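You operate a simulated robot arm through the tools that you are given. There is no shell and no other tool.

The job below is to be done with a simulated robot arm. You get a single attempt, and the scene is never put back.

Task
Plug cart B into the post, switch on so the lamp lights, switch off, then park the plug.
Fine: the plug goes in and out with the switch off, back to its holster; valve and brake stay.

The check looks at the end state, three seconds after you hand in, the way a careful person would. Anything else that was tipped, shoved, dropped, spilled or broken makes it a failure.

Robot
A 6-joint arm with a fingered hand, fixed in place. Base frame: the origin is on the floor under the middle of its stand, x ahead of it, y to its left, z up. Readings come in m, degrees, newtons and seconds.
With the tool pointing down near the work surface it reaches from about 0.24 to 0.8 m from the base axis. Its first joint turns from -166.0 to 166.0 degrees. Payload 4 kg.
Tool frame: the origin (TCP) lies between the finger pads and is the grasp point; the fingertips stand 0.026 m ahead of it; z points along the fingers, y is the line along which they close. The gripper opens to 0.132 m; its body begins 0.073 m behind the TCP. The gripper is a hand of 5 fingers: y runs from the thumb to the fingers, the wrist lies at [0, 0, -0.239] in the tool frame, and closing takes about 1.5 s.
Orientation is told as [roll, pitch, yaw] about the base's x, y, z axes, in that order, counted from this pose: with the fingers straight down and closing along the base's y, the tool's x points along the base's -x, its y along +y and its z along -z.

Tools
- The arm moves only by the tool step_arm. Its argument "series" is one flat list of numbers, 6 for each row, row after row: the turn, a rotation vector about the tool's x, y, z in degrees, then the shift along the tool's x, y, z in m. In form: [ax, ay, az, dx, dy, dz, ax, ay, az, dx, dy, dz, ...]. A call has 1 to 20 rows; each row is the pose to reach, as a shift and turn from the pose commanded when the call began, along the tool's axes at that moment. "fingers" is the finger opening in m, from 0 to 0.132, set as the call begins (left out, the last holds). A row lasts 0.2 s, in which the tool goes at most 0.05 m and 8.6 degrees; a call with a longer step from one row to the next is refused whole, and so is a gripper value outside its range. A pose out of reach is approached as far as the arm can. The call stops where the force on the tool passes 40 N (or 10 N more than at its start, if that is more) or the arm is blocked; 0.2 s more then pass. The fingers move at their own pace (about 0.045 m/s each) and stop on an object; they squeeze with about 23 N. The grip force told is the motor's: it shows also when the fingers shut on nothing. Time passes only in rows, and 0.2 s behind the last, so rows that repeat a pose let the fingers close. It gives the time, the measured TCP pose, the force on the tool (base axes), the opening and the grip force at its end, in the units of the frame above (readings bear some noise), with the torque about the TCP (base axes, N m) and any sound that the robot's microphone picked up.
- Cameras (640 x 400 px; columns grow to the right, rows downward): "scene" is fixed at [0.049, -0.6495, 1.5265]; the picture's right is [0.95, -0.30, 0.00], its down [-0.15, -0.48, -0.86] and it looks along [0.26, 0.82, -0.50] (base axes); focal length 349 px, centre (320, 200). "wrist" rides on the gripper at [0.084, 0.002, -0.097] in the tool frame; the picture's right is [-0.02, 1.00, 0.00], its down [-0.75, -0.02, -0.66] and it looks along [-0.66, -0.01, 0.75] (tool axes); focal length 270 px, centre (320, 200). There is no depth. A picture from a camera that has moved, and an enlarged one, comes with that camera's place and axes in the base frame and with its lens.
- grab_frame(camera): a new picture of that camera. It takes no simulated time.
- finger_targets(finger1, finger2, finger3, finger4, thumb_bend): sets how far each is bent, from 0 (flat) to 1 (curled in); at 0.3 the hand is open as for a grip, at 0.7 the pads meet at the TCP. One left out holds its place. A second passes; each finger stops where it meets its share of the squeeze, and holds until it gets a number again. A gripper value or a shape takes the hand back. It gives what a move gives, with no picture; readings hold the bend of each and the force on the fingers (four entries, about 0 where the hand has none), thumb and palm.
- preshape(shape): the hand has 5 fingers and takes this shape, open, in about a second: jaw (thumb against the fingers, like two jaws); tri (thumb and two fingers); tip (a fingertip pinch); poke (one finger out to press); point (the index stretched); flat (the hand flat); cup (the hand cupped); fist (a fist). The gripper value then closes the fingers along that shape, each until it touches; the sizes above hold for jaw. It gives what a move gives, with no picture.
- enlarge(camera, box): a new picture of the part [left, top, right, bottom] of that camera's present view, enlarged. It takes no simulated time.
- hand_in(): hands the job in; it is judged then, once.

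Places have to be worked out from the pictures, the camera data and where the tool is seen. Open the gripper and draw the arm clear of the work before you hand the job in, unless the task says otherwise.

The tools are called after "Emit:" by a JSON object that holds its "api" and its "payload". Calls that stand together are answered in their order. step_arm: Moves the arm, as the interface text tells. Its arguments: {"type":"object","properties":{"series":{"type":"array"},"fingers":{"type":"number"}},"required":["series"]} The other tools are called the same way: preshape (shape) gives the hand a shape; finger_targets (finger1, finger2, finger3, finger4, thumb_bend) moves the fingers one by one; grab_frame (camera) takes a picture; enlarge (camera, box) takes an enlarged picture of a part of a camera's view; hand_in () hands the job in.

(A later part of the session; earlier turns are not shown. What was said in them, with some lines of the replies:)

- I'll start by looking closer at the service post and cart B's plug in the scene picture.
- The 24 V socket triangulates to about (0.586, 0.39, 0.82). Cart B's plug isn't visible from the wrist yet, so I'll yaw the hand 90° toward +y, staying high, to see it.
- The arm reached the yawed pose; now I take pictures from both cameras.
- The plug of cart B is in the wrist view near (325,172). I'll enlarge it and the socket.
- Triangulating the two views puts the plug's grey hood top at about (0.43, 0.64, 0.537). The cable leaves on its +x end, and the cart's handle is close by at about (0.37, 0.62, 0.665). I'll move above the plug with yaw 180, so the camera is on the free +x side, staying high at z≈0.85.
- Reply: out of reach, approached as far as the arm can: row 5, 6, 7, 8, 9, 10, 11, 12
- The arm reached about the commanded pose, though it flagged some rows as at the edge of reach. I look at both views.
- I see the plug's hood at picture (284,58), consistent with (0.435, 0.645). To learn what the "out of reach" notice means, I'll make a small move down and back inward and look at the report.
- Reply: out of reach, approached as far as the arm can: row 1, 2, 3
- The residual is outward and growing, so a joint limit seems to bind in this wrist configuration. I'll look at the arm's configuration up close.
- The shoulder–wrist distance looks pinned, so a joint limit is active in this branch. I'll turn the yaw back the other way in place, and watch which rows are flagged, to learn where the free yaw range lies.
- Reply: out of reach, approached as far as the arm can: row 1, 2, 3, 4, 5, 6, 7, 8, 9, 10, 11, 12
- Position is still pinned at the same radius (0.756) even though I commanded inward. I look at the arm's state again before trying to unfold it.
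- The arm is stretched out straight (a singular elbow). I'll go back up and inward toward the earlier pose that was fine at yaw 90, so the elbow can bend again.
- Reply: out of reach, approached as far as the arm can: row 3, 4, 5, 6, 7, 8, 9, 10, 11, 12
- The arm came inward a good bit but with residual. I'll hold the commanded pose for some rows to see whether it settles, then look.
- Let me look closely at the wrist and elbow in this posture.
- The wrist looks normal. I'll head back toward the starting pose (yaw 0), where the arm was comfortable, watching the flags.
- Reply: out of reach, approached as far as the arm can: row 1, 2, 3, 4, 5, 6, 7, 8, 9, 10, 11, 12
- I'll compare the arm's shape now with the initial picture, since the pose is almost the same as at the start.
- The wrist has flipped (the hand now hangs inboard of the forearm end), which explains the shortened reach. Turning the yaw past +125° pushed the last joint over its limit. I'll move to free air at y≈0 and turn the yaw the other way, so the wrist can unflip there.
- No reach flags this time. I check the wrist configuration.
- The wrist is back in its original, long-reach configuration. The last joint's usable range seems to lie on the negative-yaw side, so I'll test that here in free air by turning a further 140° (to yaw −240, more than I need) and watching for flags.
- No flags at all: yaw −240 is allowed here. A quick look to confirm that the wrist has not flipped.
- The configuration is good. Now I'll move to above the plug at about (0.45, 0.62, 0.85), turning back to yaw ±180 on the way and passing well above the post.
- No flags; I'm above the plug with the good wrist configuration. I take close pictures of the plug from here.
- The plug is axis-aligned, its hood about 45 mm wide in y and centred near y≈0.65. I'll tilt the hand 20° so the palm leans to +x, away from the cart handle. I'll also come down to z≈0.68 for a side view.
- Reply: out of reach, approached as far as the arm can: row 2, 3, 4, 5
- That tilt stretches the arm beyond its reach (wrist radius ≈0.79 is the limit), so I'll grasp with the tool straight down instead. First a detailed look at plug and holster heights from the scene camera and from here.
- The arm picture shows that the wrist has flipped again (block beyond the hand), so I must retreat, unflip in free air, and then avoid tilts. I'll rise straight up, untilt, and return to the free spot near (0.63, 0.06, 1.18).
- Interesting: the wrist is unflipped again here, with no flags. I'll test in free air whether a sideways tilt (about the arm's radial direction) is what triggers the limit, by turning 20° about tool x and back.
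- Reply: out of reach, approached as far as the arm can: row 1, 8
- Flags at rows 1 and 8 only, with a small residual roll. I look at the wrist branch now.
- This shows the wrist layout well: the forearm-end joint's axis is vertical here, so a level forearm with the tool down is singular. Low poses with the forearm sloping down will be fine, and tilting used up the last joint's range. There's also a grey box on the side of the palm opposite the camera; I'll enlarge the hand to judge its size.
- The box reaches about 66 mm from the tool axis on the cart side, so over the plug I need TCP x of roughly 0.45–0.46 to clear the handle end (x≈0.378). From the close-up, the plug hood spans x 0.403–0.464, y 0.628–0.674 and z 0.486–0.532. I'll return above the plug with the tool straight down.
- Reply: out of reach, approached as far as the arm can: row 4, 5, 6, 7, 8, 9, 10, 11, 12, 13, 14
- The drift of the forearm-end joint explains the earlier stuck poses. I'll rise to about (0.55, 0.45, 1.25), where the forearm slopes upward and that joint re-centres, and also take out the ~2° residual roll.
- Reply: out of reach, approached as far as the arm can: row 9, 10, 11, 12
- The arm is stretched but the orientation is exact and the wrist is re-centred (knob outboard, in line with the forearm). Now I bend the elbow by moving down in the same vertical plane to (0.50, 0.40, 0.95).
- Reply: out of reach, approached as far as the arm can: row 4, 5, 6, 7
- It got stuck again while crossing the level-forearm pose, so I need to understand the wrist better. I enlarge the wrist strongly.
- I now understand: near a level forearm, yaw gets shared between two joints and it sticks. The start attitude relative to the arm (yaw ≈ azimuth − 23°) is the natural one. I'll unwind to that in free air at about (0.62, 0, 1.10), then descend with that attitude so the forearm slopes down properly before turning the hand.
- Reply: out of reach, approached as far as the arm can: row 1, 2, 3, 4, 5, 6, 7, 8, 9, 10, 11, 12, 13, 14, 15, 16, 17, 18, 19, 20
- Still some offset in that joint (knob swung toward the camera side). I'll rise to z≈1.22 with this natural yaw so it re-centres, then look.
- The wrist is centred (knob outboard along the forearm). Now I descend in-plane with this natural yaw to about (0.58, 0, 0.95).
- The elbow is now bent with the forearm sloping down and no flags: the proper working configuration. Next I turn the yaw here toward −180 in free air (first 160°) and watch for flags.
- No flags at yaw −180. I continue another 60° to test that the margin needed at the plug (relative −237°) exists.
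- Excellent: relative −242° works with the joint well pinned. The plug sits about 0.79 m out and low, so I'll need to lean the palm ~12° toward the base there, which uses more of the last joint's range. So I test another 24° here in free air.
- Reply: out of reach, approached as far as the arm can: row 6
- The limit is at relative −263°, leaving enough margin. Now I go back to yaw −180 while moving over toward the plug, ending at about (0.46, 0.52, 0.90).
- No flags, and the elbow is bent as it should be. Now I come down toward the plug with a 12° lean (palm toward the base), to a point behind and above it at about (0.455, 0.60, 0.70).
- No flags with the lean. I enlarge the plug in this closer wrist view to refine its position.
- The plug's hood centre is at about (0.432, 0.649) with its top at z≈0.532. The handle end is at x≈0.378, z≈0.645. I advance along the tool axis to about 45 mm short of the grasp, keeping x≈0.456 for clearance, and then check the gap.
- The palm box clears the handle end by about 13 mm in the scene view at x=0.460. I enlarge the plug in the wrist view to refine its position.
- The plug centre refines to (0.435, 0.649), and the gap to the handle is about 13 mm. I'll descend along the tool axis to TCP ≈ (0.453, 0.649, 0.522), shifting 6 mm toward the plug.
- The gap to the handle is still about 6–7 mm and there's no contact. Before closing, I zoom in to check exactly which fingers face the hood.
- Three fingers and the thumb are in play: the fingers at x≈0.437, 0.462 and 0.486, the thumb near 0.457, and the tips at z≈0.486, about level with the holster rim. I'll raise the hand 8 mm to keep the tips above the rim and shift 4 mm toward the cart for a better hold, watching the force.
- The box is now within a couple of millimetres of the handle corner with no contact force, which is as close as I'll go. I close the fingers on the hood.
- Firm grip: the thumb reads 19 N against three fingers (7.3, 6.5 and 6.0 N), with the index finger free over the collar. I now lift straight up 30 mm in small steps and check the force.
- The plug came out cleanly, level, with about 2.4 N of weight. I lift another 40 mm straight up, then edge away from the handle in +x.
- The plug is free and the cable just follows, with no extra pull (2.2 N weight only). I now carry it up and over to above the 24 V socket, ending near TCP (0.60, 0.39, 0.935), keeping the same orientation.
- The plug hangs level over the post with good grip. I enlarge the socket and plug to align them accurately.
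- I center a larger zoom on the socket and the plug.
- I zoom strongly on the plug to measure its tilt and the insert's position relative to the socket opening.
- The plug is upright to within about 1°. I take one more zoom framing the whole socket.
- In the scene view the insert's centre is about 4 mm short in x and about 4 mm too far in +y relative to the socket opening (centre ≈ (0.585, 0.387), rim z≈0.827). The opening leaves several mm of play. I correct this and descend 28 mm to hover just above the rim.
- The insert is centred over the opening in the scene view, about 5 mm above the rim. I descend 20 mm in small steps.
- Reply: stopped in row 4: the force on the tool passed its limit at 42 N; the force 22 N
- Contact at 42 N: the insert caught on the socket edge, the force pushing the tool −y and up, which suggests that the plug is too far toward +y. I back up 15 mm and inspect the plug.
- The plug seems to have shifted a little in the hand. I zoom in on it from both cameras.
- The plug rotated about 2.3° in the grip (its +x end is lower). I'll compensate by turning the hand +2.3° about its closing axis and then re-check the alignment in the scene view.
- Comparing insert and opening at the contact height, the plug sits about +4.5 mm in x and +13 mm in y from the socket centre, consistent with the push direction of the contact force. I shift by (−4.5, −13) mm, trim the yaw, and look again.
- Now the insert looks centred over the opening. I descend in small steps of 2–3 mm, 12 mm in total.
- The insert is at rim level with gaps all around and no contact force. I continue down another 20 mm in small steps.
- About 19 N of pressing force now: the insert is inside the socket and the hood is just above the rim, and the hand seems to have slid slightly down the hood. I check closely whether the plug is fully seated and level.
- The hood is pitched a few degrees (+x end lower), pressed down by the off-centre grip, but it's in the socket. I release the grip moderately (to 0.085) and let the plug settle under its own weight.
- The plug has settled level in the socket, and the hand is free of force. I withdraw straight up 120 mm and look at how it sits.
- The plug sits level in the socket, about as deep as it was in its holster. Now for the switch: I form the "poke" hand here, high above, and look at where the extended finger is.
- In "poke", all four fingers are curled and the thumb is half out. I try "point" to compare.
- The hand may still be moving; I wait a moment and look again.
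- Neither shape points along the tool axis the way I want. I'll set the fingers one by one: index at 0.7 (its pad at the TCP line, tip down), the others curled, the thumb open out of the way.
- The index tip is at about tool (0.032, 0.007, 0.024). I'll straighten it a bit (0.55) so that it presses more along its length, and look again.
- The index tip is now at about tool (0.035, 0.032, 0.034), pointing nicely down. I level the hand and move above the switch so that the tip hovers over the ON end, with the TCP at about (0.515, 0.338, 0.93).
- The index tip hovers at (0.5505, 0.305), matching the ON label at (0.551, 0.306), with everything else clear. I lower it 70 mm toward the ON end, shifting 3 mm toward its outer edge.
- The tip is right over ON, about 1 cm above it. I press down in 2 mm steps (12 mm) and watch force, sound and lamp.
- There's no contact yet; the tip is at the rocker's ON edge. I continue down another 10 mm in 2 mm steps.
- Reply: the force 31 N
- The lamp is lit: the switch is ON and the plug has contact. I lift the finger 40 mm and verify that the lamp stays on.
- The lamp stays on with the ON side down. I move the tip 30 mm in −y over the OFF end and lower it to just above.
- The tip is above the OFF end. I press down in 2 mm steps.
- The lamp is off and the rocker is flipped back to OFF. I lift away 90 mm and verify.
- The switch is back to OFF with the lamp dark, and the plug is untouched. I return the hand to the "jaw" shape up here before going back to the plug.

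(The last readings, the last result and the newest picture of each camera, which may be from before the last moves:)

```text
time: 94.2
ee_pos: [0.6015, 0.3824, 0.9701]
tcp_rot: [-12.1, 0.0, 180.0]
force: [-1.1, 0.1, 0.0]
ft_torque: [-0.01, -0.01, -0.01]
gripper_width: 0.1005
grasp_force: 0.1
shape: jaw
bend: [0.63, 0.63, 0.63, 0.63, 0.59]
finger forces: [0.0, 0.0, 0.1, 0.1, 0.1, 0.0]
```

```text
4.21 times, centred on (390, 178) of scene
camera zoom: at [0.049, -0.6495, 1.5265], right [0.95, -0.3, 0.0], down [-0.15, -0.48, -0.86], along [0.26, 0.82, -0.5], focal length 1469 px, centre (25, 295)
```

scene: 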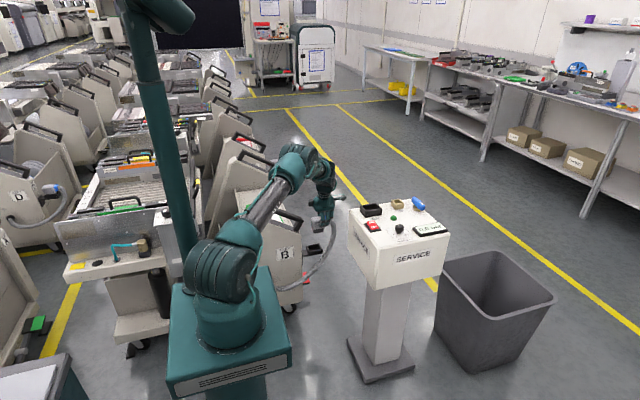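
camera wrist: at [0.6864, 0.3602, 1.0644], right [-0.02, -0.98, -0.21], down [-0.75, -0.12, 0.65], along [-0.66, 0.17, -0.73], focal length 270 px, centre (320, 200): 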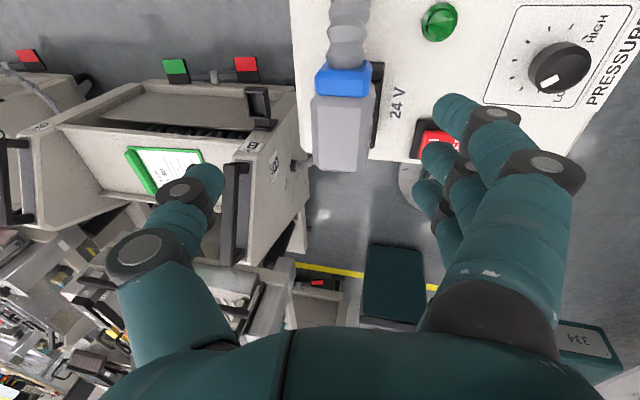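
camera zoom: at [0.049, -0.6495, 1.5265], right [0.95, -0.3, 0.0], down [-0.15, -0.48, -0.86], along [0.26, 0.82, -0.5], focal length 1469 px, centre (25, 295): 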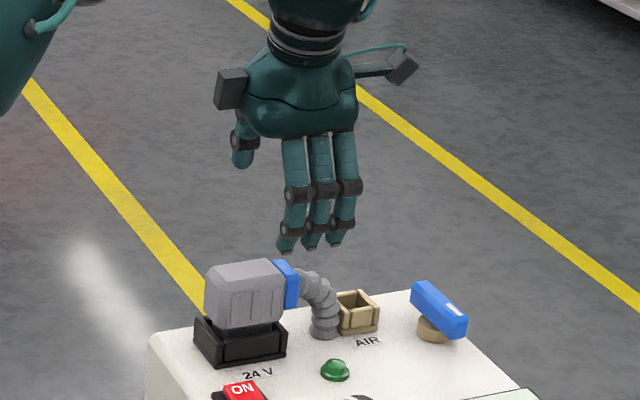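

I'm above the plug again with the same lean. I enlarge the wrist view to locate the hood accurately before regripping.

Emit:
{"api": "enlarge", "payload": {"camera": "wrist", "box": [280, 40, 420, 190]}}

Emit:
{"api": "enlarge", "payload": {"camera": "scene", "box": [365, 185, 400, 220]}}

```text
2.67 times, centred on (350, 115) of wrist
camera zoom: at [0.6864, 0.3602, 1.0644], right [-0.02, -0.98, -0.21], down [-0.75, -0.12, 0.65], along [-0.66, 0.17, -0.73], focal length 721 px, centre (240, 427)
```

zoom: 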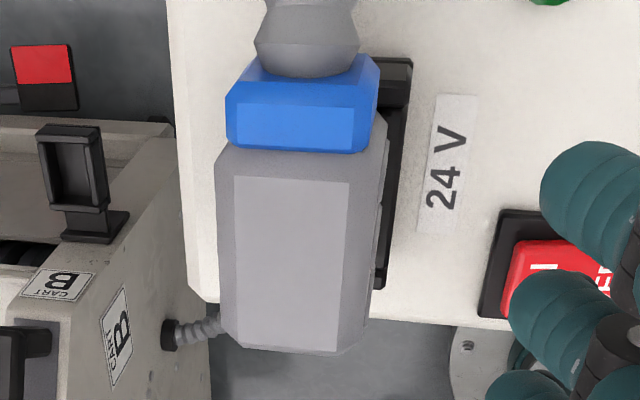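

```text
11.43 times, centred on (382, 202) of scene
camera zoom: at [0.049, -0.6495, 1.5265], right [0.95, -0.3, 0.0], down [-0.15, -0.48, -0.86], along [0.26, 0.82, -0.5], focal length 3986 px, centre (-394, 171)
```

zoom: 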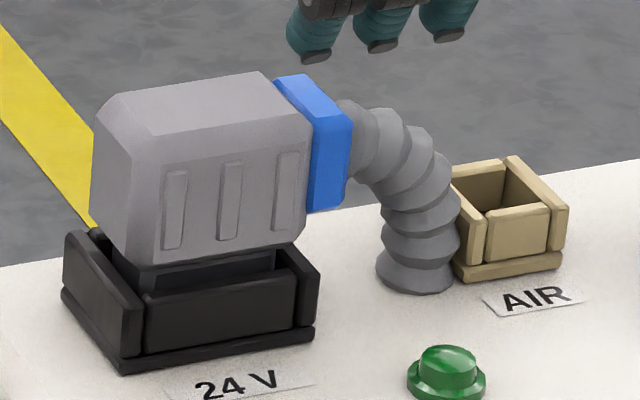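

The hood centre is at about (0.587, 0.386), with its top near z≈0.884. I descend to TCP ≈ (0.6015, 0.384, 0.88), the same relative grip as before.

Emit:
{"api": "step_arm", "payload": {"series": [0, 0, 0, 0, 0.0035, 0.018, 0, 0, 0, 0, 0.007, 0.036, 0, 0, 0, 0, 0.0104, 0.054, 0, 0, 0, 0, 0.0139, 0.072, 0, 0, 0, 0, 0.0173, 0.0883, 0, 0, 0, 0, 0.0173, 0.0883]}}

Emit:
{"api": "enlarge", "payload": {"camera": "scene", "box": [360, 175, 405, 220]}}

Emit:
{"api": "grab_frame", "payload": {"camera": "wrist"}}

```text
time: 95.6
ee_pos: [0.6004, 0.3835, 0.8794]
tcp_rot: [-12.1, 0.0, 179.9]
force: [0.6, 0.8, -0.2]
ft_torque: [0.0, 0.02, -0.01]
gripper_width: 0.1006
grasp_force: 0.2
shape: jaw
bend: [0.63, 0.63, 0.63, 0.63, 0.59]
finger forces: [0.1, 0.0, 0.0, 0.0, 0.1, 0.0]
```

```text
8.89 times, centred on (382, 198) of scene
camera zoom: at [0.049, -0.6495, 1.5265], right [0.95, -0.3, 0.0], down [-0.15, -0.48, -0.86], along [0.26, 0.82, -0.5], focal length 3101 px, centre (-236, 222)
```

zoom: 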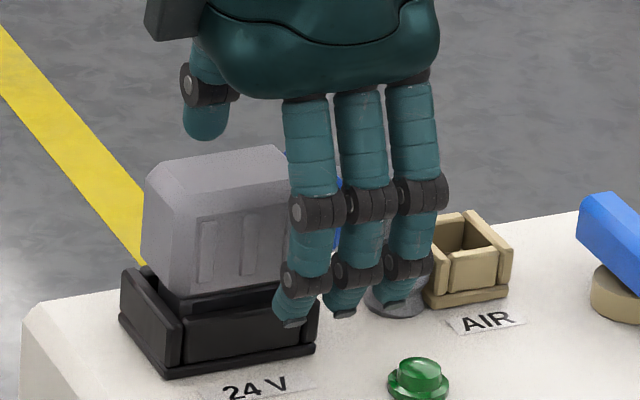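

```text
taken
camera wrist: at [0.6858, 0.3617, 0.9741], right [-0.02, -0.98, -0.21], down [-0.75, -0.12, 0.65], along [-0.66, 0.17, -0.73], focal length 270 px, centre (320, 200)
```

wrist: 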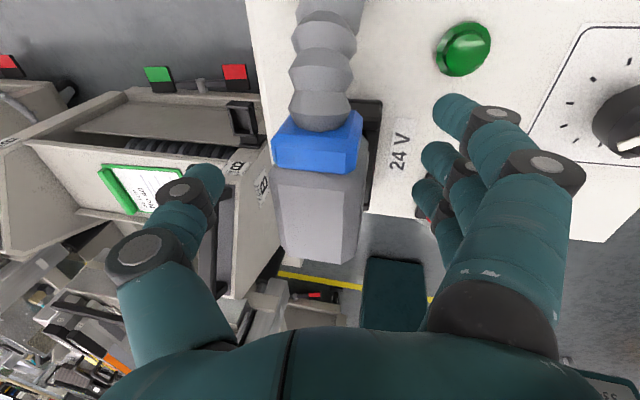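

The relative pose matches the original grip in the holster. I close the fingers on the hood.

Emit:
{"api": "step_arm", "payload": {"series": [0, 0, 0, 0, 0, 0, 0, 0, 0, 0, 0, 0, 0, 0, 0, 0, 0, 0, 0, 0, 0, 0, 0, 0, 0, 0, 0, 0, 0, 0, 0, 0, 0, 0, 0, 0, 0, 0, 0, 0, 0, 0, 0, 0, 0, 0, 0, 0, 0, 0, 0, 0, 0, 0], "fingers": 0.02}}

Emit:
{"api": "enlarge", "payload": {"camera": "scene", "box": [360, 175, 405, 220]}}

Emit:
{"api": "grab_frame", "payload": {"camera": "wrist"}}

```text
time: 97.6
ee_pos: [0.6018, 0.3827, 0.8776]
tcp_rot: [-12.1, 0.1, 180.0]
force: [0.2, -0.8, 0.1]
ft_torque: [-0.17, 0.0, 0.12]
gripper_width: 0.0329
grasp_force: 23.4
shape: jaw
bend: [0.66, 0.73, 0.73, 0.73, 0.7]
finger forces: [0.0, 7.5, 7.0, 6.3, 19.0, 0.1]
```

```text
8.89 times, centred on (382, 198) of scene
camera zoom: at [0.049, -0.6495, 1.5265], right [0.95, -0.3, 0.0], down [-0.15, -0.48, -0.86], along [0.26, 0.82, -0.5], focal length 3101 px, centre (-236, 222)
```

zoom: 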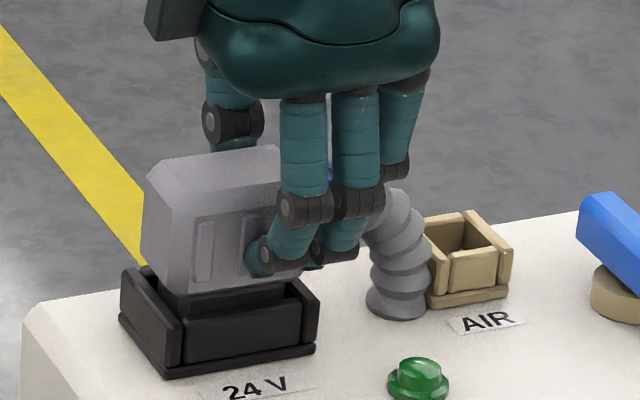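

```text
taken
camera wrist: at [0.6859, 0.3616, 0.9743], right [-0.02, -0.98, -0.21], down [-0.75, -0.12, 0.65], along [-0.66, 0.17, -0.73], focal length 270 px, centre (320, 200)
```

wrist: 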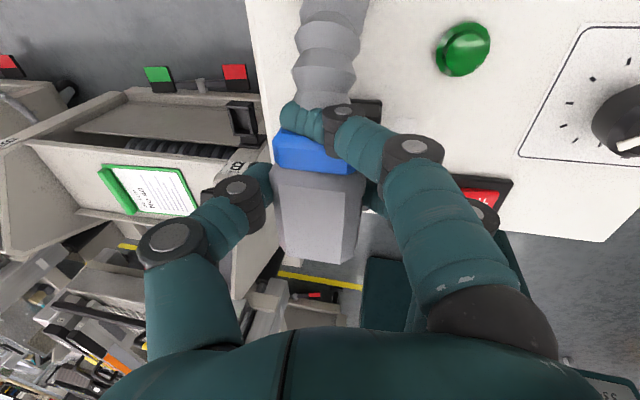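

Firm grip again (thumb 19 N). I pull the plug straight up out of the socket, 50 mm in small steps.

Emit:
{"api": "step_arm", "payload": {"series": [0, 0, 0, 0, -0.001, -0.0049, 0, 0, 0, 0, -0.0021, -0.0098, 0, 0, 0, 0, -0.0031, -0.0147, 0, 0, 0, 0, -0.0042, -0.0196, 0, 0, 0, 0, -0.0063, -0.0293, 0, 0, 0, 0, -0.0084, -0.0391, 0, 0, 0, 0, -0.0105, -0.0489]}}

Emit:
{"api": "enlarge", "payload": {"camera": "scene", "box": [360, 165, 410, 220]}}

Emit:
{"api": "enlarge", "payload": {"camera": "wrist", "box": [240, 80, 420, 280]}}

```text
time: 99.2
ee_pos: [0.603, 0.3834, 0.9293]
tcp_rot: [-12.0, 0.0, 180.0]
force: [-0.3, 0.0, -2.8]
ft_torque: [0.01, -0.05, 0.02]
gripper_width: 0.032
grasp_force: 23.2
shape: jaw
bend: [0.66, 0.73, 0.73, 0.73, 0.71]
finger forces: [0.0, 7.7, 6.0, 5.9, 19.4, 0.0]
```

```text
7.27 times, centred on (385, 192) of scene
camera zoom: at [0.049, -0.6495, 1.5265], right [0.95, -0.3, 0.0], down [-0.15, -0.48, -0.86], along [0.26, 0.82, -0.5], focal length 2537 px, centre (-153, 254)
```

zoom: 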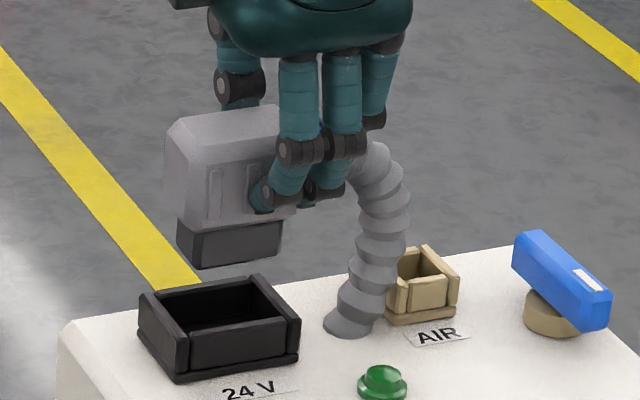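

```text
2.00 times, centred on (330, 180) of wrist
camera zoom: at [0.6867, 0.3624, 1.0255], right [-0.02, -0.98, -0.21], down [-0.75, -0.12, 0.65], along [-0.66, 0.17, -0.73], focal length 541 px, centre (300, 240)
```

zoom: 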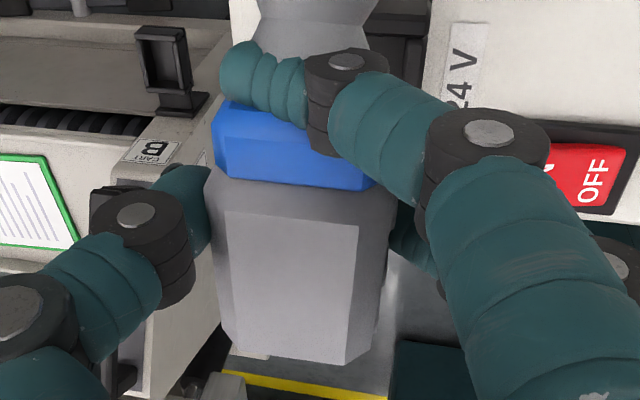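

The plug is out of the socket, level and firmly held. I carry it back over the same route to above the holster, ending at about (0.475, 0.645, 0.66).

Emit:
{"api": "step_arm", "payload": {"series": [0, 0, 0, -0.0243, -0.039, 0.0043, 0, 0, 0, -0.0487, -0.0779, 0.0085, 0, 0, 0, -0.073, -0.1169, 0.0128, 0, 0, 0, -0.083, -0.1339, 0.0528, 0, 0, 0, -0.093, -0.151, 0.0927, 0, 0, 0, -0.103, -0.168, 0.1327, 0, 0, 0, -0.113, -0.185, 0.1726, 0, 0, 0, -0.1168, -0.1887, 0.2092, 0, 0, 0, -0.1205, -0.1923, 0.2458, 0, 0, 0, -0.1243, -0.196, 0.2823, 0, 0, 0, -0.128, -0.1996, 0.3189]}}

Emit:
{"api": "enlarge", "payload": {"camera": "scene", "box": [290, 180, 350, 255]}}

Emit:
{"api": "grab_frame", "payload": {"camera": "wrist"}}

```text
time: 101.6
ee_pos: [0.4741, 0.6472, 0.658]
tcp_rot: [-12.2, 0.1, 179.9]
force: [0.4, 0.7, -2.3]
ft_torque: [-0.05, -0.03, -0.01]
gripper_width: 0.0318
grasp_force: 22.2
shape: jaw
bend: [0.66, 0.73, 0.73, 0.73, 0.71]
finger forces: [0.0, 7.6, 5.9, 5.7, 19.2, 0.0]
```

```text
5.33 times, centred on (320, 218) of scene
camera zoom: at [0.049, -0.6495, 1.5265], right [0.95, -0.3, 0.0], down [-0.15, -0.48, -0.86], along [0.26, 0.82, -0.5], focal length 1860 px, centre (320, 107)
```

zoom: 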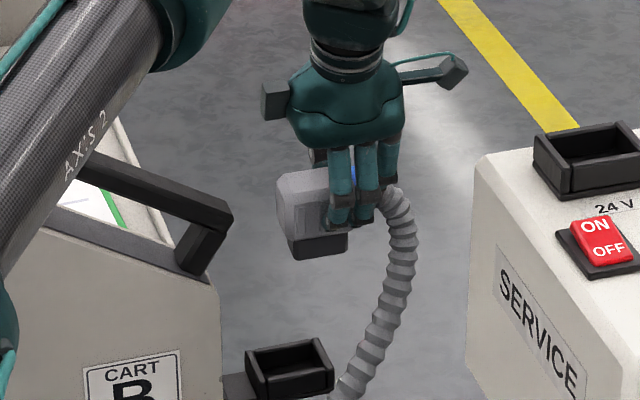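

```text
taken
camera wrist: at [0.5581, 0.6259, 0.7534], right [-0.02, -0.98, -0.21], down [-0.75, -0.12, 0.65], along [-0.66, 0.17, -0.73], focal length 270 px, centre (320, 200)
```

wrist: 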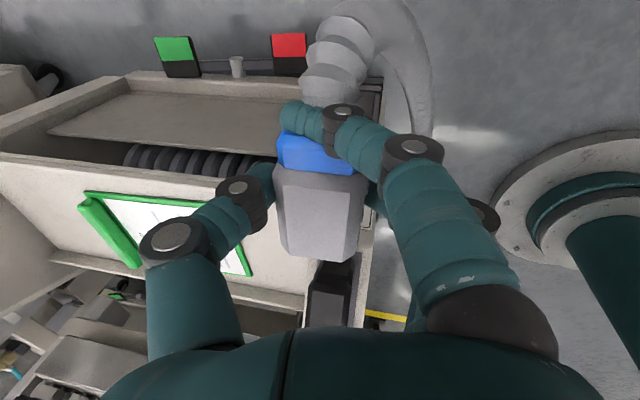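

I move to just above the holster (about 3 cm above its rim) at x≈0.452 and check the alignment in the scene view.

Emit:
{"api": "step_arm", "payload": {"series": [0, 0, 0, -0.007, 0.005, 0.025, 0, 0, 0, -0.014, 0.01, 0.05, 0, 0, 0, -0.0215, 0.015, 0.0725, 0, 0, 0, -0.0215, 0.015, 0.0725]}}

Emit:
{"api": "enlarge", "payload": {"camera": "scene", "box": [298, 215, 336, 253]}}

Emit:
{"api": "grab_frame", "payload": {"camera": "wrist"}}

```text
time: 102.6
ee_pos: [0.4521, 0.6476, 0.5849]
tcp_rot: [-12.0, 0.0, 180.0]
force: [0.3, 0.8, -2.2]
ft_torque: [-0.02, -0.04, 0.02]
gripper_width: 0.0317
grasp_force: 22.9
shape: jaw
bend: [0.66, 0.73, 0.73, 0.73, 0.71]
finger forces: [0.1, 7.6, 5.9, 5.6, 19.0, 0.0]
```

```text
10.53 times, centred on (317, 234) of scene
camera zoom: at [0.049, -0.6495, 1.5265], right [0.95, -0.3, 0.0], down [-0.15, -0.48, -0.86], along [0.26, 0.82, -0.5], focal length 3672 px, centre (352, -158)
```

zoom: 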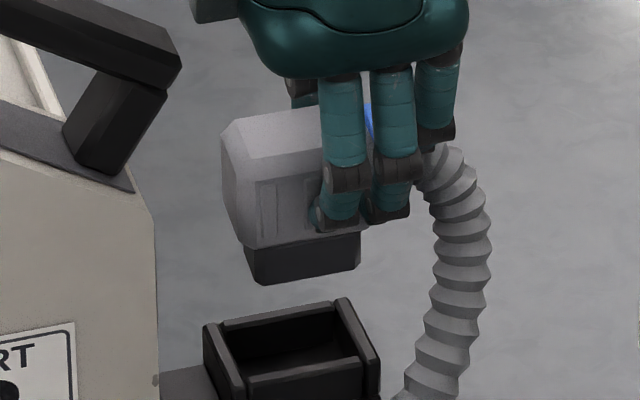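

```text
taken
camera wrist: at [0.5365, 0.6256, 0.681], right [-0.02, -0.98, -0.21], down [-0.75, -0.12, 0.65], along [-0.66, 0.17, -0.73], focal length 270 px, centre (320, 200)
```

wrist: 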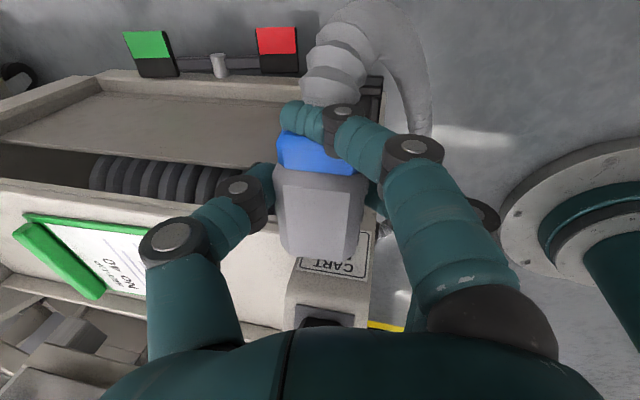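

Everything agrees with the original grasp pose, which was TCP (0.448, 0.647) when the plug was seated. I go down to z≈0.559, the height where I photographed it after lifting, and compare.

Emit:
{"api": "step_arm", "payload": {"series": [0, 0, 0, -0.001, 0.002, 0.0083, 0, 0, 0, -0.002, 0.004, 0.0165, 0, 0, 0, -0.002, 0.0059, 0.0248, 0, 0, 0, -0.002, 0.0059, 0.0248]}}

Emit:
{"api": "enlarge", "payload": {"camera": "scene", "box": [297, 207, 341, 252]}}

Emit:
{"api": "enlarge", "payload": {"camera": "scene", "box": [304, 228, 332, 254]}}

```text
time: 103.6
ee_pos: [0.451, 0.6455, 0.5591]
tcp_rot: [-11.9, 0.1, 180.0]
force: [-0.7, 0.2, -2.0]
ft_torque: [-0.05, -0.05, 0.0]
gripper_width: 0.0317
grasp_force: 23.1
shape: jaw
bend: [0.66, 0.73, 0.73, 0.73, 0.71]
finger forces: [0.0, 7.7, 5.9, 5.5, 19.2, 0.0]
```

```text
8.89 times, centred on (319, 230) of scene
camera zoom: at [0.049, -0.6495, 1.5265], right [0.95, -0.3, 0.0], down [-0.15, -0.48, -0.86], along [0.26, 0.82, -0.5], focal length 3101 px, centre (329, -62)
```

zoom: 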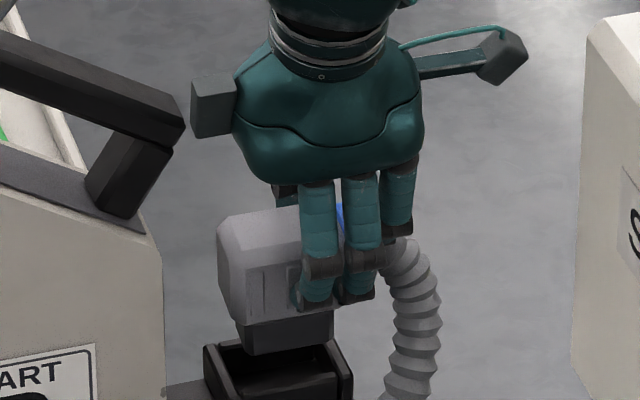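

```text
15.38 times, centred on (318, 241) of scene
camera zoom: at [0.049, -0.6495, 1.5265], right [0.95, -0.3, 0.0], down [-0.15, -0.48, -0.86], along [0.26, 0.82, -0.5], focal length 5366 px, centre (351, -431)
```

zoom: 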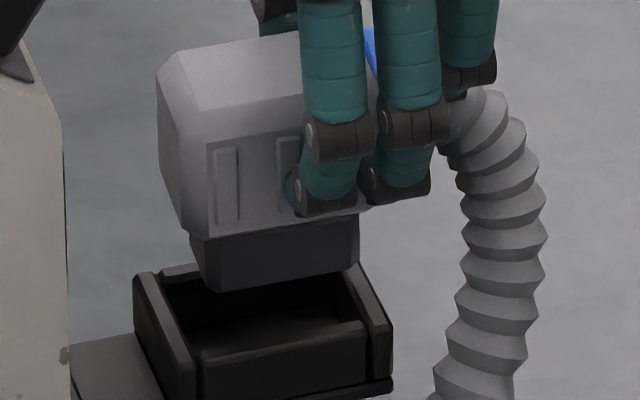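

Compared with the earlier picture, the plug is centred even slightly better in the holster opening (within about 1–2 mm). I descend in small steps: 12 mm first, with a 1 mm trim in x.

Emit:
{"api": "step_arm", "payload": {"series": [0, 0, 0, -0.001, 0.0008, 0.0039, 0, 0, 0, -0.001, 0.0017, 0.0078, 0, 0, 0, -0.001, 0.0025, 0.0117]}}

Emit:
{"api": "enlarge", "payload": {"camera": "scene", "box": [304, 228, 332, 254]}}

```text
time: 104.4
ee_pos: [0.4481, 0.6452, 0.5479]
tcp_rot: [-12.0, 0.1, 180.1]
force: [0.5, 0.6, -2.6]
ft_torque: [0.01, -0.04, 0.04]
gripper_width: 0.0319
grasp_force: 23.4
shape: jaw
bend: [0.66, 0.73, 0.73, 0.73, 0.71]
finger forces: [0.0, 7.7, 5.9, 5.4, 19.1, 0.1]
```

```text
15.38 times, centred on (318, 241) of scene
camera zoom: at [0.049, -0.6495, 1.5265], right [0.95, -0.3, 0.0], down [-0.15, -0.48, -0.86], along [0.26, 0.82, -0.5], focal length 5366 px, centre (351, -431)
```

zoom: 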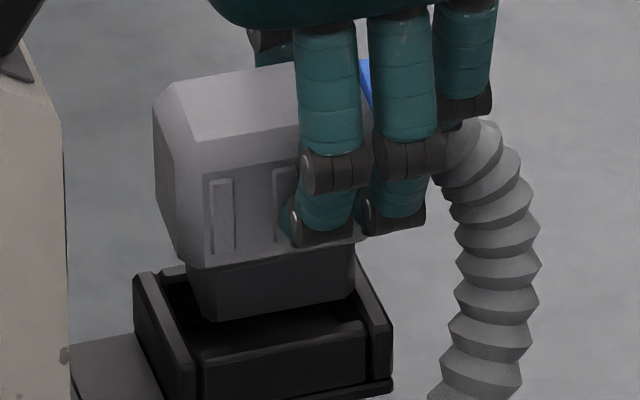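

The insert is still about 2.5 mm right of where it was on the way out. I shift −2.5 mm in x (back to the original line) and check both the opening and the handle gap.

Emit:
{"api": "step_arm", "payload": {"series": [0, 0, 0, -0.0012, 0, 0, 0, 0, 0, -0.0025, 0, 0, 0, 0, 0, -0.0025, 0, 0]}}

Emit:
{"api": "enlarge", "payload": {"camera": "scene", "box": [304, 228, 332, 254]}}

Emit:
{"api": "enlarge", "payload": {"camera": "scene", "box": [297, 207, 341, 252]}}

```text
time: 105.2
ee_pos: [0.447, 0.6449, 0.5489]
tcp_rot: [-12.0, 0.0, 180.1]
force: [1.0, -0.1, -3.0]
ft_torque: [0.0, -0.06, -0.01]
gripper_width: 0.032
grasp_force: 23.7
shape: jaw
bend: [0.66, 0.73, 0.73, 0.73, 0.71]
finger forces: [0.0, 7.7, 5.9, 5.7, 19.1, 0.0]
```

```text
15.38 times, centred on (318, 241) of scene
camera zoom: at [0.049, -0.6495, 1.5265], right [0.95, -0.3, 0.0], down [-0.15, -0.48, -0.86], along [0.26, 0.82, -0.5], focal length 5366 px, centre (351, -431)
```

zoom: 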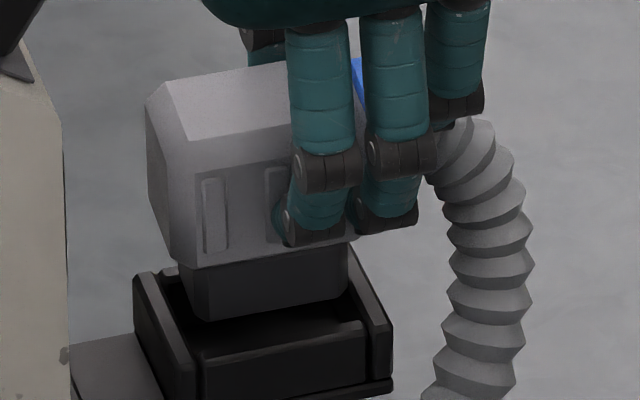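

```text
8.89 times, centred on (319, 230) of scene
camera zoom: at [0.049, -0.6495, 1.5265], right [0.95, -0.3, 0.0], down [-0.15, -0.48, -0.86], along [0.26, 0.82, -0.5], focal length 3101 px, centre (329, -62)
```

zoom: 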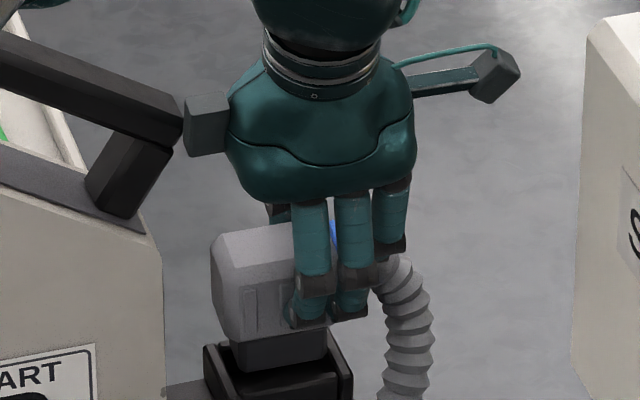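

The alignment with the opening matches the original line, and the palm box just clears the handle corner with no contact force. I continue down 10 mm in 2.5 mm steps.

Emit:
{"api": "step_arm", "payload": {"series": [0, 0, 0, 0, 0.0005, 0.0025, 0, 0, 0, 0, 0.001, 0.0049, 0, 0, 0, 0, 0.0016, 0.0073, 0, 0, 0, 0, 0.0021, 0.0098]}}

Emit:
{"api": "enlarge", "payload": {"camera": "scene", "box": [304, 228, 332, 254]}}

```text
time: 106.2
ee_pos: [0.4468, 0.6458, 0.5386]
tcp_rot: [-12.0, 0.0, 180.0]
force: [-0.7, -0.9, -2.4]
ft_torque: [-0.09, -0.02, 0.07]
gripper_width: 0.0317
grasp_force: 22.8
shape: jaw
bend: [0.66, 0.73, 0.73, 0.73, 0.71]
finger forces: [0.0, 8.0, 6.2, 6.0, 18.9, 0.0]
```

```text
15.38 times, centred on (318, 241) of scene
camera zoom: at [0.049, -0.6495, 1.5265], right [0.95, -0.3, 0.0], down [-0.15, -0.48, -0.86], along [0.26, 0.82, -0.5], focal length 5366 px, centre (351, -431)
```

zoom: 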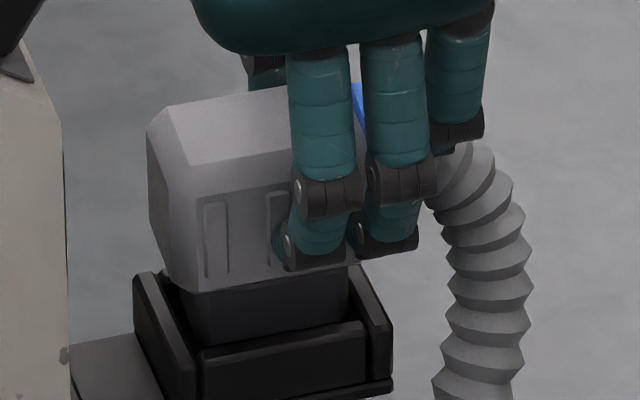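

The insert is entering the holster with practically no force. I continue another 11 mm.

Emit:
{"api": "step_arm", "payload": {"series": [0, 0, 0, 0, 0.0005, 0.0025, 0, 0, 0, 0, 0.001, 0.0049, 0, 0, 0, 0, 0.0016, 0.0073, 0, 0, 0, 0, 0.0021, 0.0098, 0, 0, 0, 0, 0.0023, 0.0108]}}

Emit:
{"api": "enlarge", "payload": {"camera": "scene", "box": [304, 228, 332, 254]}}

Emit:
{"api": "enlarge", "payload": {"camera": "scene", "box": [297, 207, 341, 252]}}

```text
time: 107.4
ee_pos: [0.4472, 0.6457, 0.5259]
tcp_rot: [-12.0, 0.0, 179.9]
force: [0.0, -0.4, -3.4]
ft_torque: [0.01, -0.05, -0.02]
gripper_width: 0.0319
grasp_force: 23.0
shape: jaw
bend: [0.66, 0.73, 0.73, 0.73, 0.71]
finger forces: [0.0, 7.7, 5.9, 5.5, 19.0, 0.1]
```

```text
15.38 times, centred on (318, 241) of scene
camera zoom: at [0.049, -0.6495, 1.5265], right [0.95, -0.3, 0.0], down [-0.15, -0.48, -0.86], along [0.26, 0.82, -0.5], focal length 5366 px, centre (351, -431)
```

zoom: 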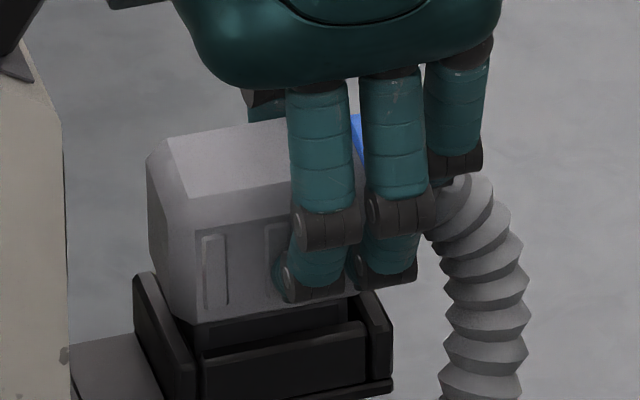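

```text
8.89 times, centred on (319, 230) of scene
camera zoom: at [0.049, -0.6495, 1.5265], right [0.95, -0.3, 0.0], down [-0.15, -0.48, -0.86], along [0.26, 0.82, -0.5], focal length 3101 px, centre (329, -62)
```

zoom: 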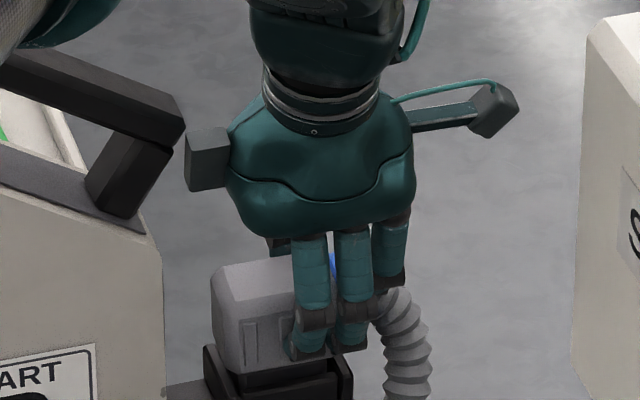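

The hood is at its original seated height within about 1 mm, still carrying its weight. I lower 2 mm more to let it touch bottom.

Emit:
{"api": "step_arm", "payload": {"series": [0, 0, 0, 0, 0.0002, 0.001, 0, 0, 0, 0, 0.0004, 0.002, 0, 0, 0, 0, 0.0004, 0.002]}}

```text
time: 108.2
ee_pos: [0.4466, 0.6452, 0.525]
tcp_rot: [-12.0, -0.1, 180.0]
force: [0.8, 0.9, -0.7]
ft_torque: [-0.02, -0.03, 0.03]
gripper_width: 0.0319
grasp_force: 23.0
shape: jaw
bend: [0.66, 0.73, 0.73, 0.73, 0.71]
finger forces: [0.1, 7.7, 6.1, 5.9, 19.4, 0.0]
```

The weight is now carried by the holster (force ≈ 0). I release the grip to 0.1 opening.

Emit:
{"api": "step_arm", "payload": {"series": [0, 0, 0, 0, 0, 0, 0, 0, 0, 0, 0, 0, 0, 0, 0, 0, 0, 0, 0, 0, 0, 0, 0, 0, 0, 0, 0, 0, 0, 0, 0, 0, 0, 0, 0, 0, 0, 0, 0, 0, 0, 0], "fingers": 0.1}}

Emit:
{"api": "enlarge", "payload": {"camera": "scene", "box": [297, 207, 341, 257]}}

Emit:
{"api": "grab_frame", "payload": {"camera": "wrist"}}

```text
time: 109.8
ee_pos: [0.4465, 0.6454, 0.5247]
tcp_rot: [-12.0, 0.0, 180.0]
force: [0.9, 0.6, 0.1]
ft_torque: [-0.01, 0.02, -0.02]
gripper_width: 0.0998
grasp_force: 0.0
shape: jaw
bend: [0.63, 0.63, 0.63, 0.63, 0.59]
finger forces: [0.1, 0.0, 0.1, 0.1, 0.0, 0.0]
```

```text
8.00 times, centred on (319, 232) of scene
camera zoom: at [0.049, -0.6495, 1.5265], right [0.95, -0.3, 0.0], down [-0.15, -0.48, -0.86], along [0.26, 0.82, -0.5], focal length 2791 px, centre (328, -56)
```

zoom: 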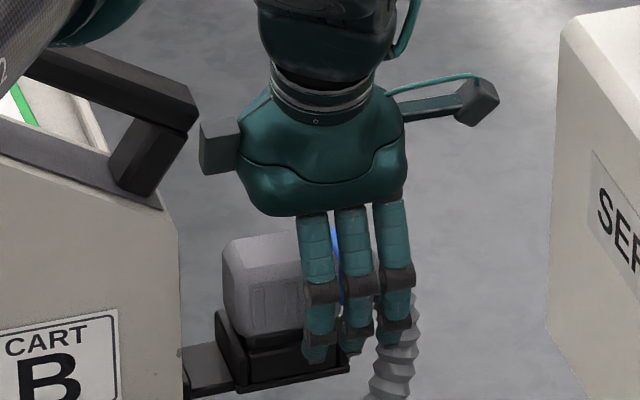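

```text
taken
camera wrist: at [0.5311, 0.6241, 0.6196], right [-0.02, -0.98, -0.21], down [-0.75, -0.12, 0.65], along [-0.66, 0.17, -0.73], focal length 270 px, centre (320, 200)
```

wrist: 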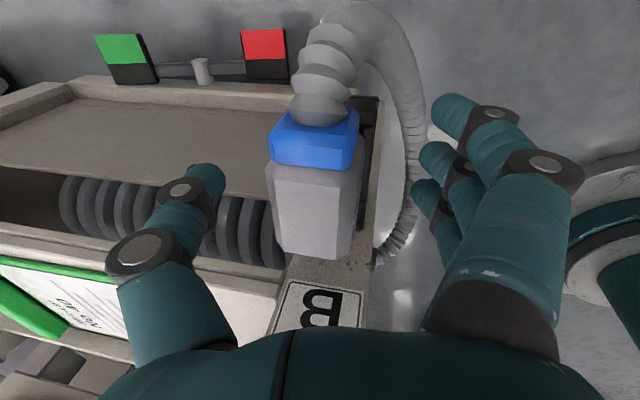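

The plug rests in its holster, upright. I ease 6 mm away from the handle in +x, then rise straight up 150 mm.

Emit:
{"api": "step_arm", "payload": {"series": [0, 0, 0, 0.003, 0, 0, 0, 0, 0, 0.006, 0, 0, 0, 0, 0, 0.006, -0.0042, -0.0196, 0, 0, 0, 0.006, -0.0083, -0.0391, 0, 0, 0, 0.006, -0.0146, -0.0685, 0, 0, 0, 0.008, -0.0229, -0.1076, 0, 0, 0, 0.01, -0.0312, -0.1467]}}

Emit:
{"api": "enlarge", "payload": {"camera": "scene", "box": [290, 222, 346, 257]}}

Emit:
{"api": "grab_frame", "payload": {"camera": "wrist"}}

```text
time: 111.4
ee_pos: [0.4561, 0.6452, 0.674]
tcp_rot: [-12.0, -0.2, 179.8]
force: [0.2, -0.3, -0.1]
ft_torque: [0.01, 0.01, 0.03]
gripper_width: 0.0998
grasp_force: 0.0
shape: jaw
bend: [0.63, 0.63, 0.63, 0.63, 0.59]
finger forces: [0.0, 0.0, 0.1, 0.1, 0.0, 0.0]
```

```text
11.43 times, centred on (318, 240) of scene
camera zoom: at [0.049, -0.6495, 1.5265], right [0.95, -0.3, 0.0], down [-0.15, -0.48, -0.86], along [0.26, 0.82, -0.5], focal length 3986 px, centre (343, -251)
```

zoom: 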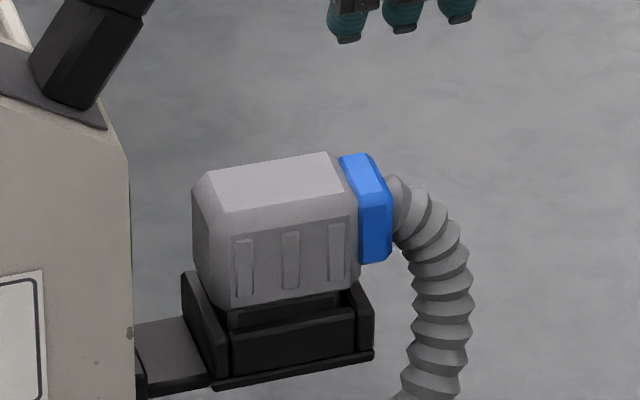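

```text
taken
camera wrist: at [0.541, 0.6243, 0.7695], right [-0.02, -0.98, -0.21], down [-0.75, -0.12, 0.65], along [-0.66, 0.17, -0.73], focal length 270 px, centre (320, 200)
```

wrist: 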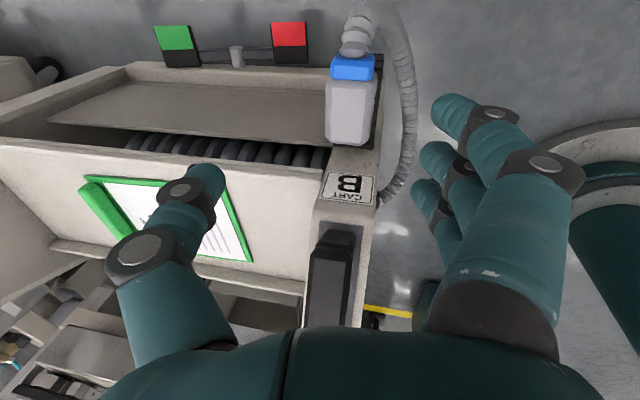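

The plug sits exactly as in the initial picture. Now I raise the arm and take out the lean, moving up and inward away from the cart.

Emit:
{"api": "step_arm", "payload": {"series": [-1, 0, 0, 0.0007, 0.0083, -0.0369, -3, 0, 0, 0.0013, 0.0167, -0.0738, -5, 0, 0, 0.002, 0.025, -0.1107, -7.5, 0, 0, 0.0027, 0.0334, -0.1475, -10, 0, 0, 0.0033, 0.0418, -0.1844, -12, 0, 0, 0.004, 0.0501, -0.2213]}}

```text
time: 112.8
ee_pos: [0.4615, 0.5499, 0.8792]
tcp_rot: [0.0, -0.1, 179.9]
force: [0.0, 0.2, 0.4]
ft_torque: [0.0, -0.01, 0.01]
gripper_width: 0.0995
grasp_force: 0.1
shape: jaw
bend: [0.63, 0.63, 0.63, 0.63, 0.59]
finger forces: [0.0, 0.1, 0.0, 0.0, 0.0, 0.1]
```

Clear and level. I now take the arm over to the free spot beside the post, rising first, and open the hand fully.

Emit:
{"api": "step_arm", "payload": {"series": [0, 0, 0, 0.005, 0.02, -0.04, 0, 0, 0, 0.01, 0.045, -0.075, 0, 0, 0, 0.02, 0.085, -0.091, 0, 0, 0, 0.03, 0.133, -0.091, 0, 0, 0, 0.04, 0.181, -0.091, 0, 0, 0, 0.05, 0.229, -0.091, 0, 0, 0, 0.06, 0.277, -0.091, 0, 0, 0, 0.07, 0.325, -0.091, 0, 0, 0, 0.08, 0.373, -0.091, 0, 0, 0, 0.09, 0.421, -0.091, 0, 0, 0, 0.1, 0.469, -0.091, 0, 0, 0, 0.11, 0.517, -0.091, 0, 0, 0, 0.1185, 0.565, -0.091], "fingers": 0.13}}

Emit:
{"api": "grab_frame", "payload": {"camera": "scene"}}

Emit:
{"api": "enlarge", "payload": {"camera": "scene", "box": [230, 180, 450, 330]}}

```text
time: 115.6
ee_pos: [0.5774, -0.0174, 0.9717]
tcp_rot: [0.1, 0.1, -180.0]
force: [0.2, 1.1, -0.6]
ft_torque: [0.01, -0.01, -0.04]
gripper_width: 0.1298
grasp_force: 0.0
shape: jaw
bend: [0.33, 0.33, 0.33, 0.33, 0.32]
finger forces: [0.1, 0.1, 0.0, 0.0, 0.1, 0.1]
```

```text
taken
```

scene: 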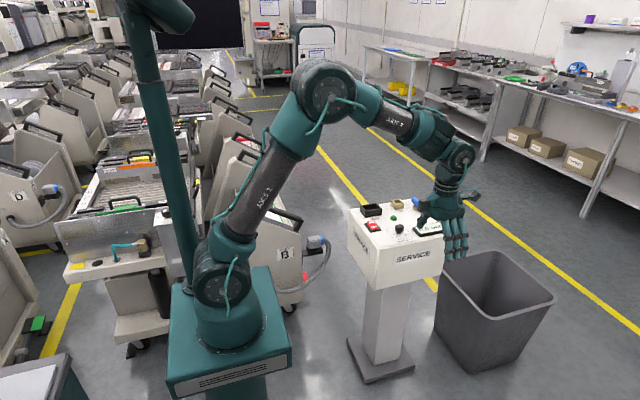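

```text
2.67 times, centred on (340, 255) of scene
camera zoom: at [0.049, -0.6495, 1.5265], right [0.95, -0.3, 0.0], down [-0.15, -0.48, -0.86], along [0.26, 0.82, -0.5], focal length 930 px, centre (267, 53)
```

zoom: 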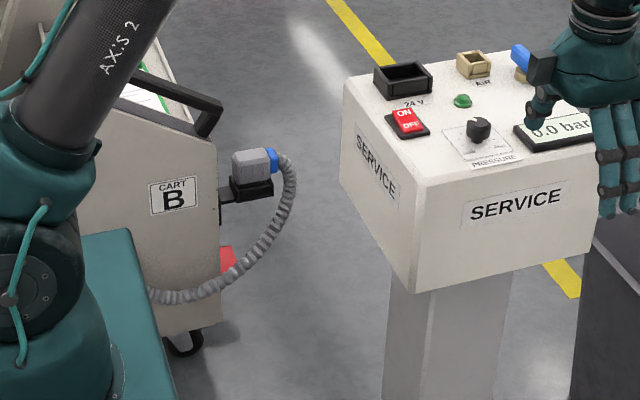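

The plug is parked in cart B's holster as at the start, the socket is empty, and the switch is OFF with the lamp dark. The valve, knob and brake are untouched, and the arm is clear with the hand open. I hand in.

Emit:
{"api": "hand_in", "payload": {}}

```text
The job is handed in.
```

The job is done and handed in. Cart B's plug went into the post's 24 V socket with the switch off. I switched on, and the lamp lit and stayed lit with the finger off the switch. Then I switched off, pulled the plug and parked it back in its holster.

In the last pictures:
- The plug sits in its holster as it did at the start, and the socket is empty.
- The switch is OFF and the lamp is dark.
- The valve and brake look untouched.
- The hand is open and clear of the post and cart.

On the first attempt to insert the plug, it caught the edge of the socket and the arm stopped at its 42 N force limit. I backed off, re-aligned, and it then went in. I saw no damage to the plug or socket in the pictures afterwards.

The judging result has not been shown to me.
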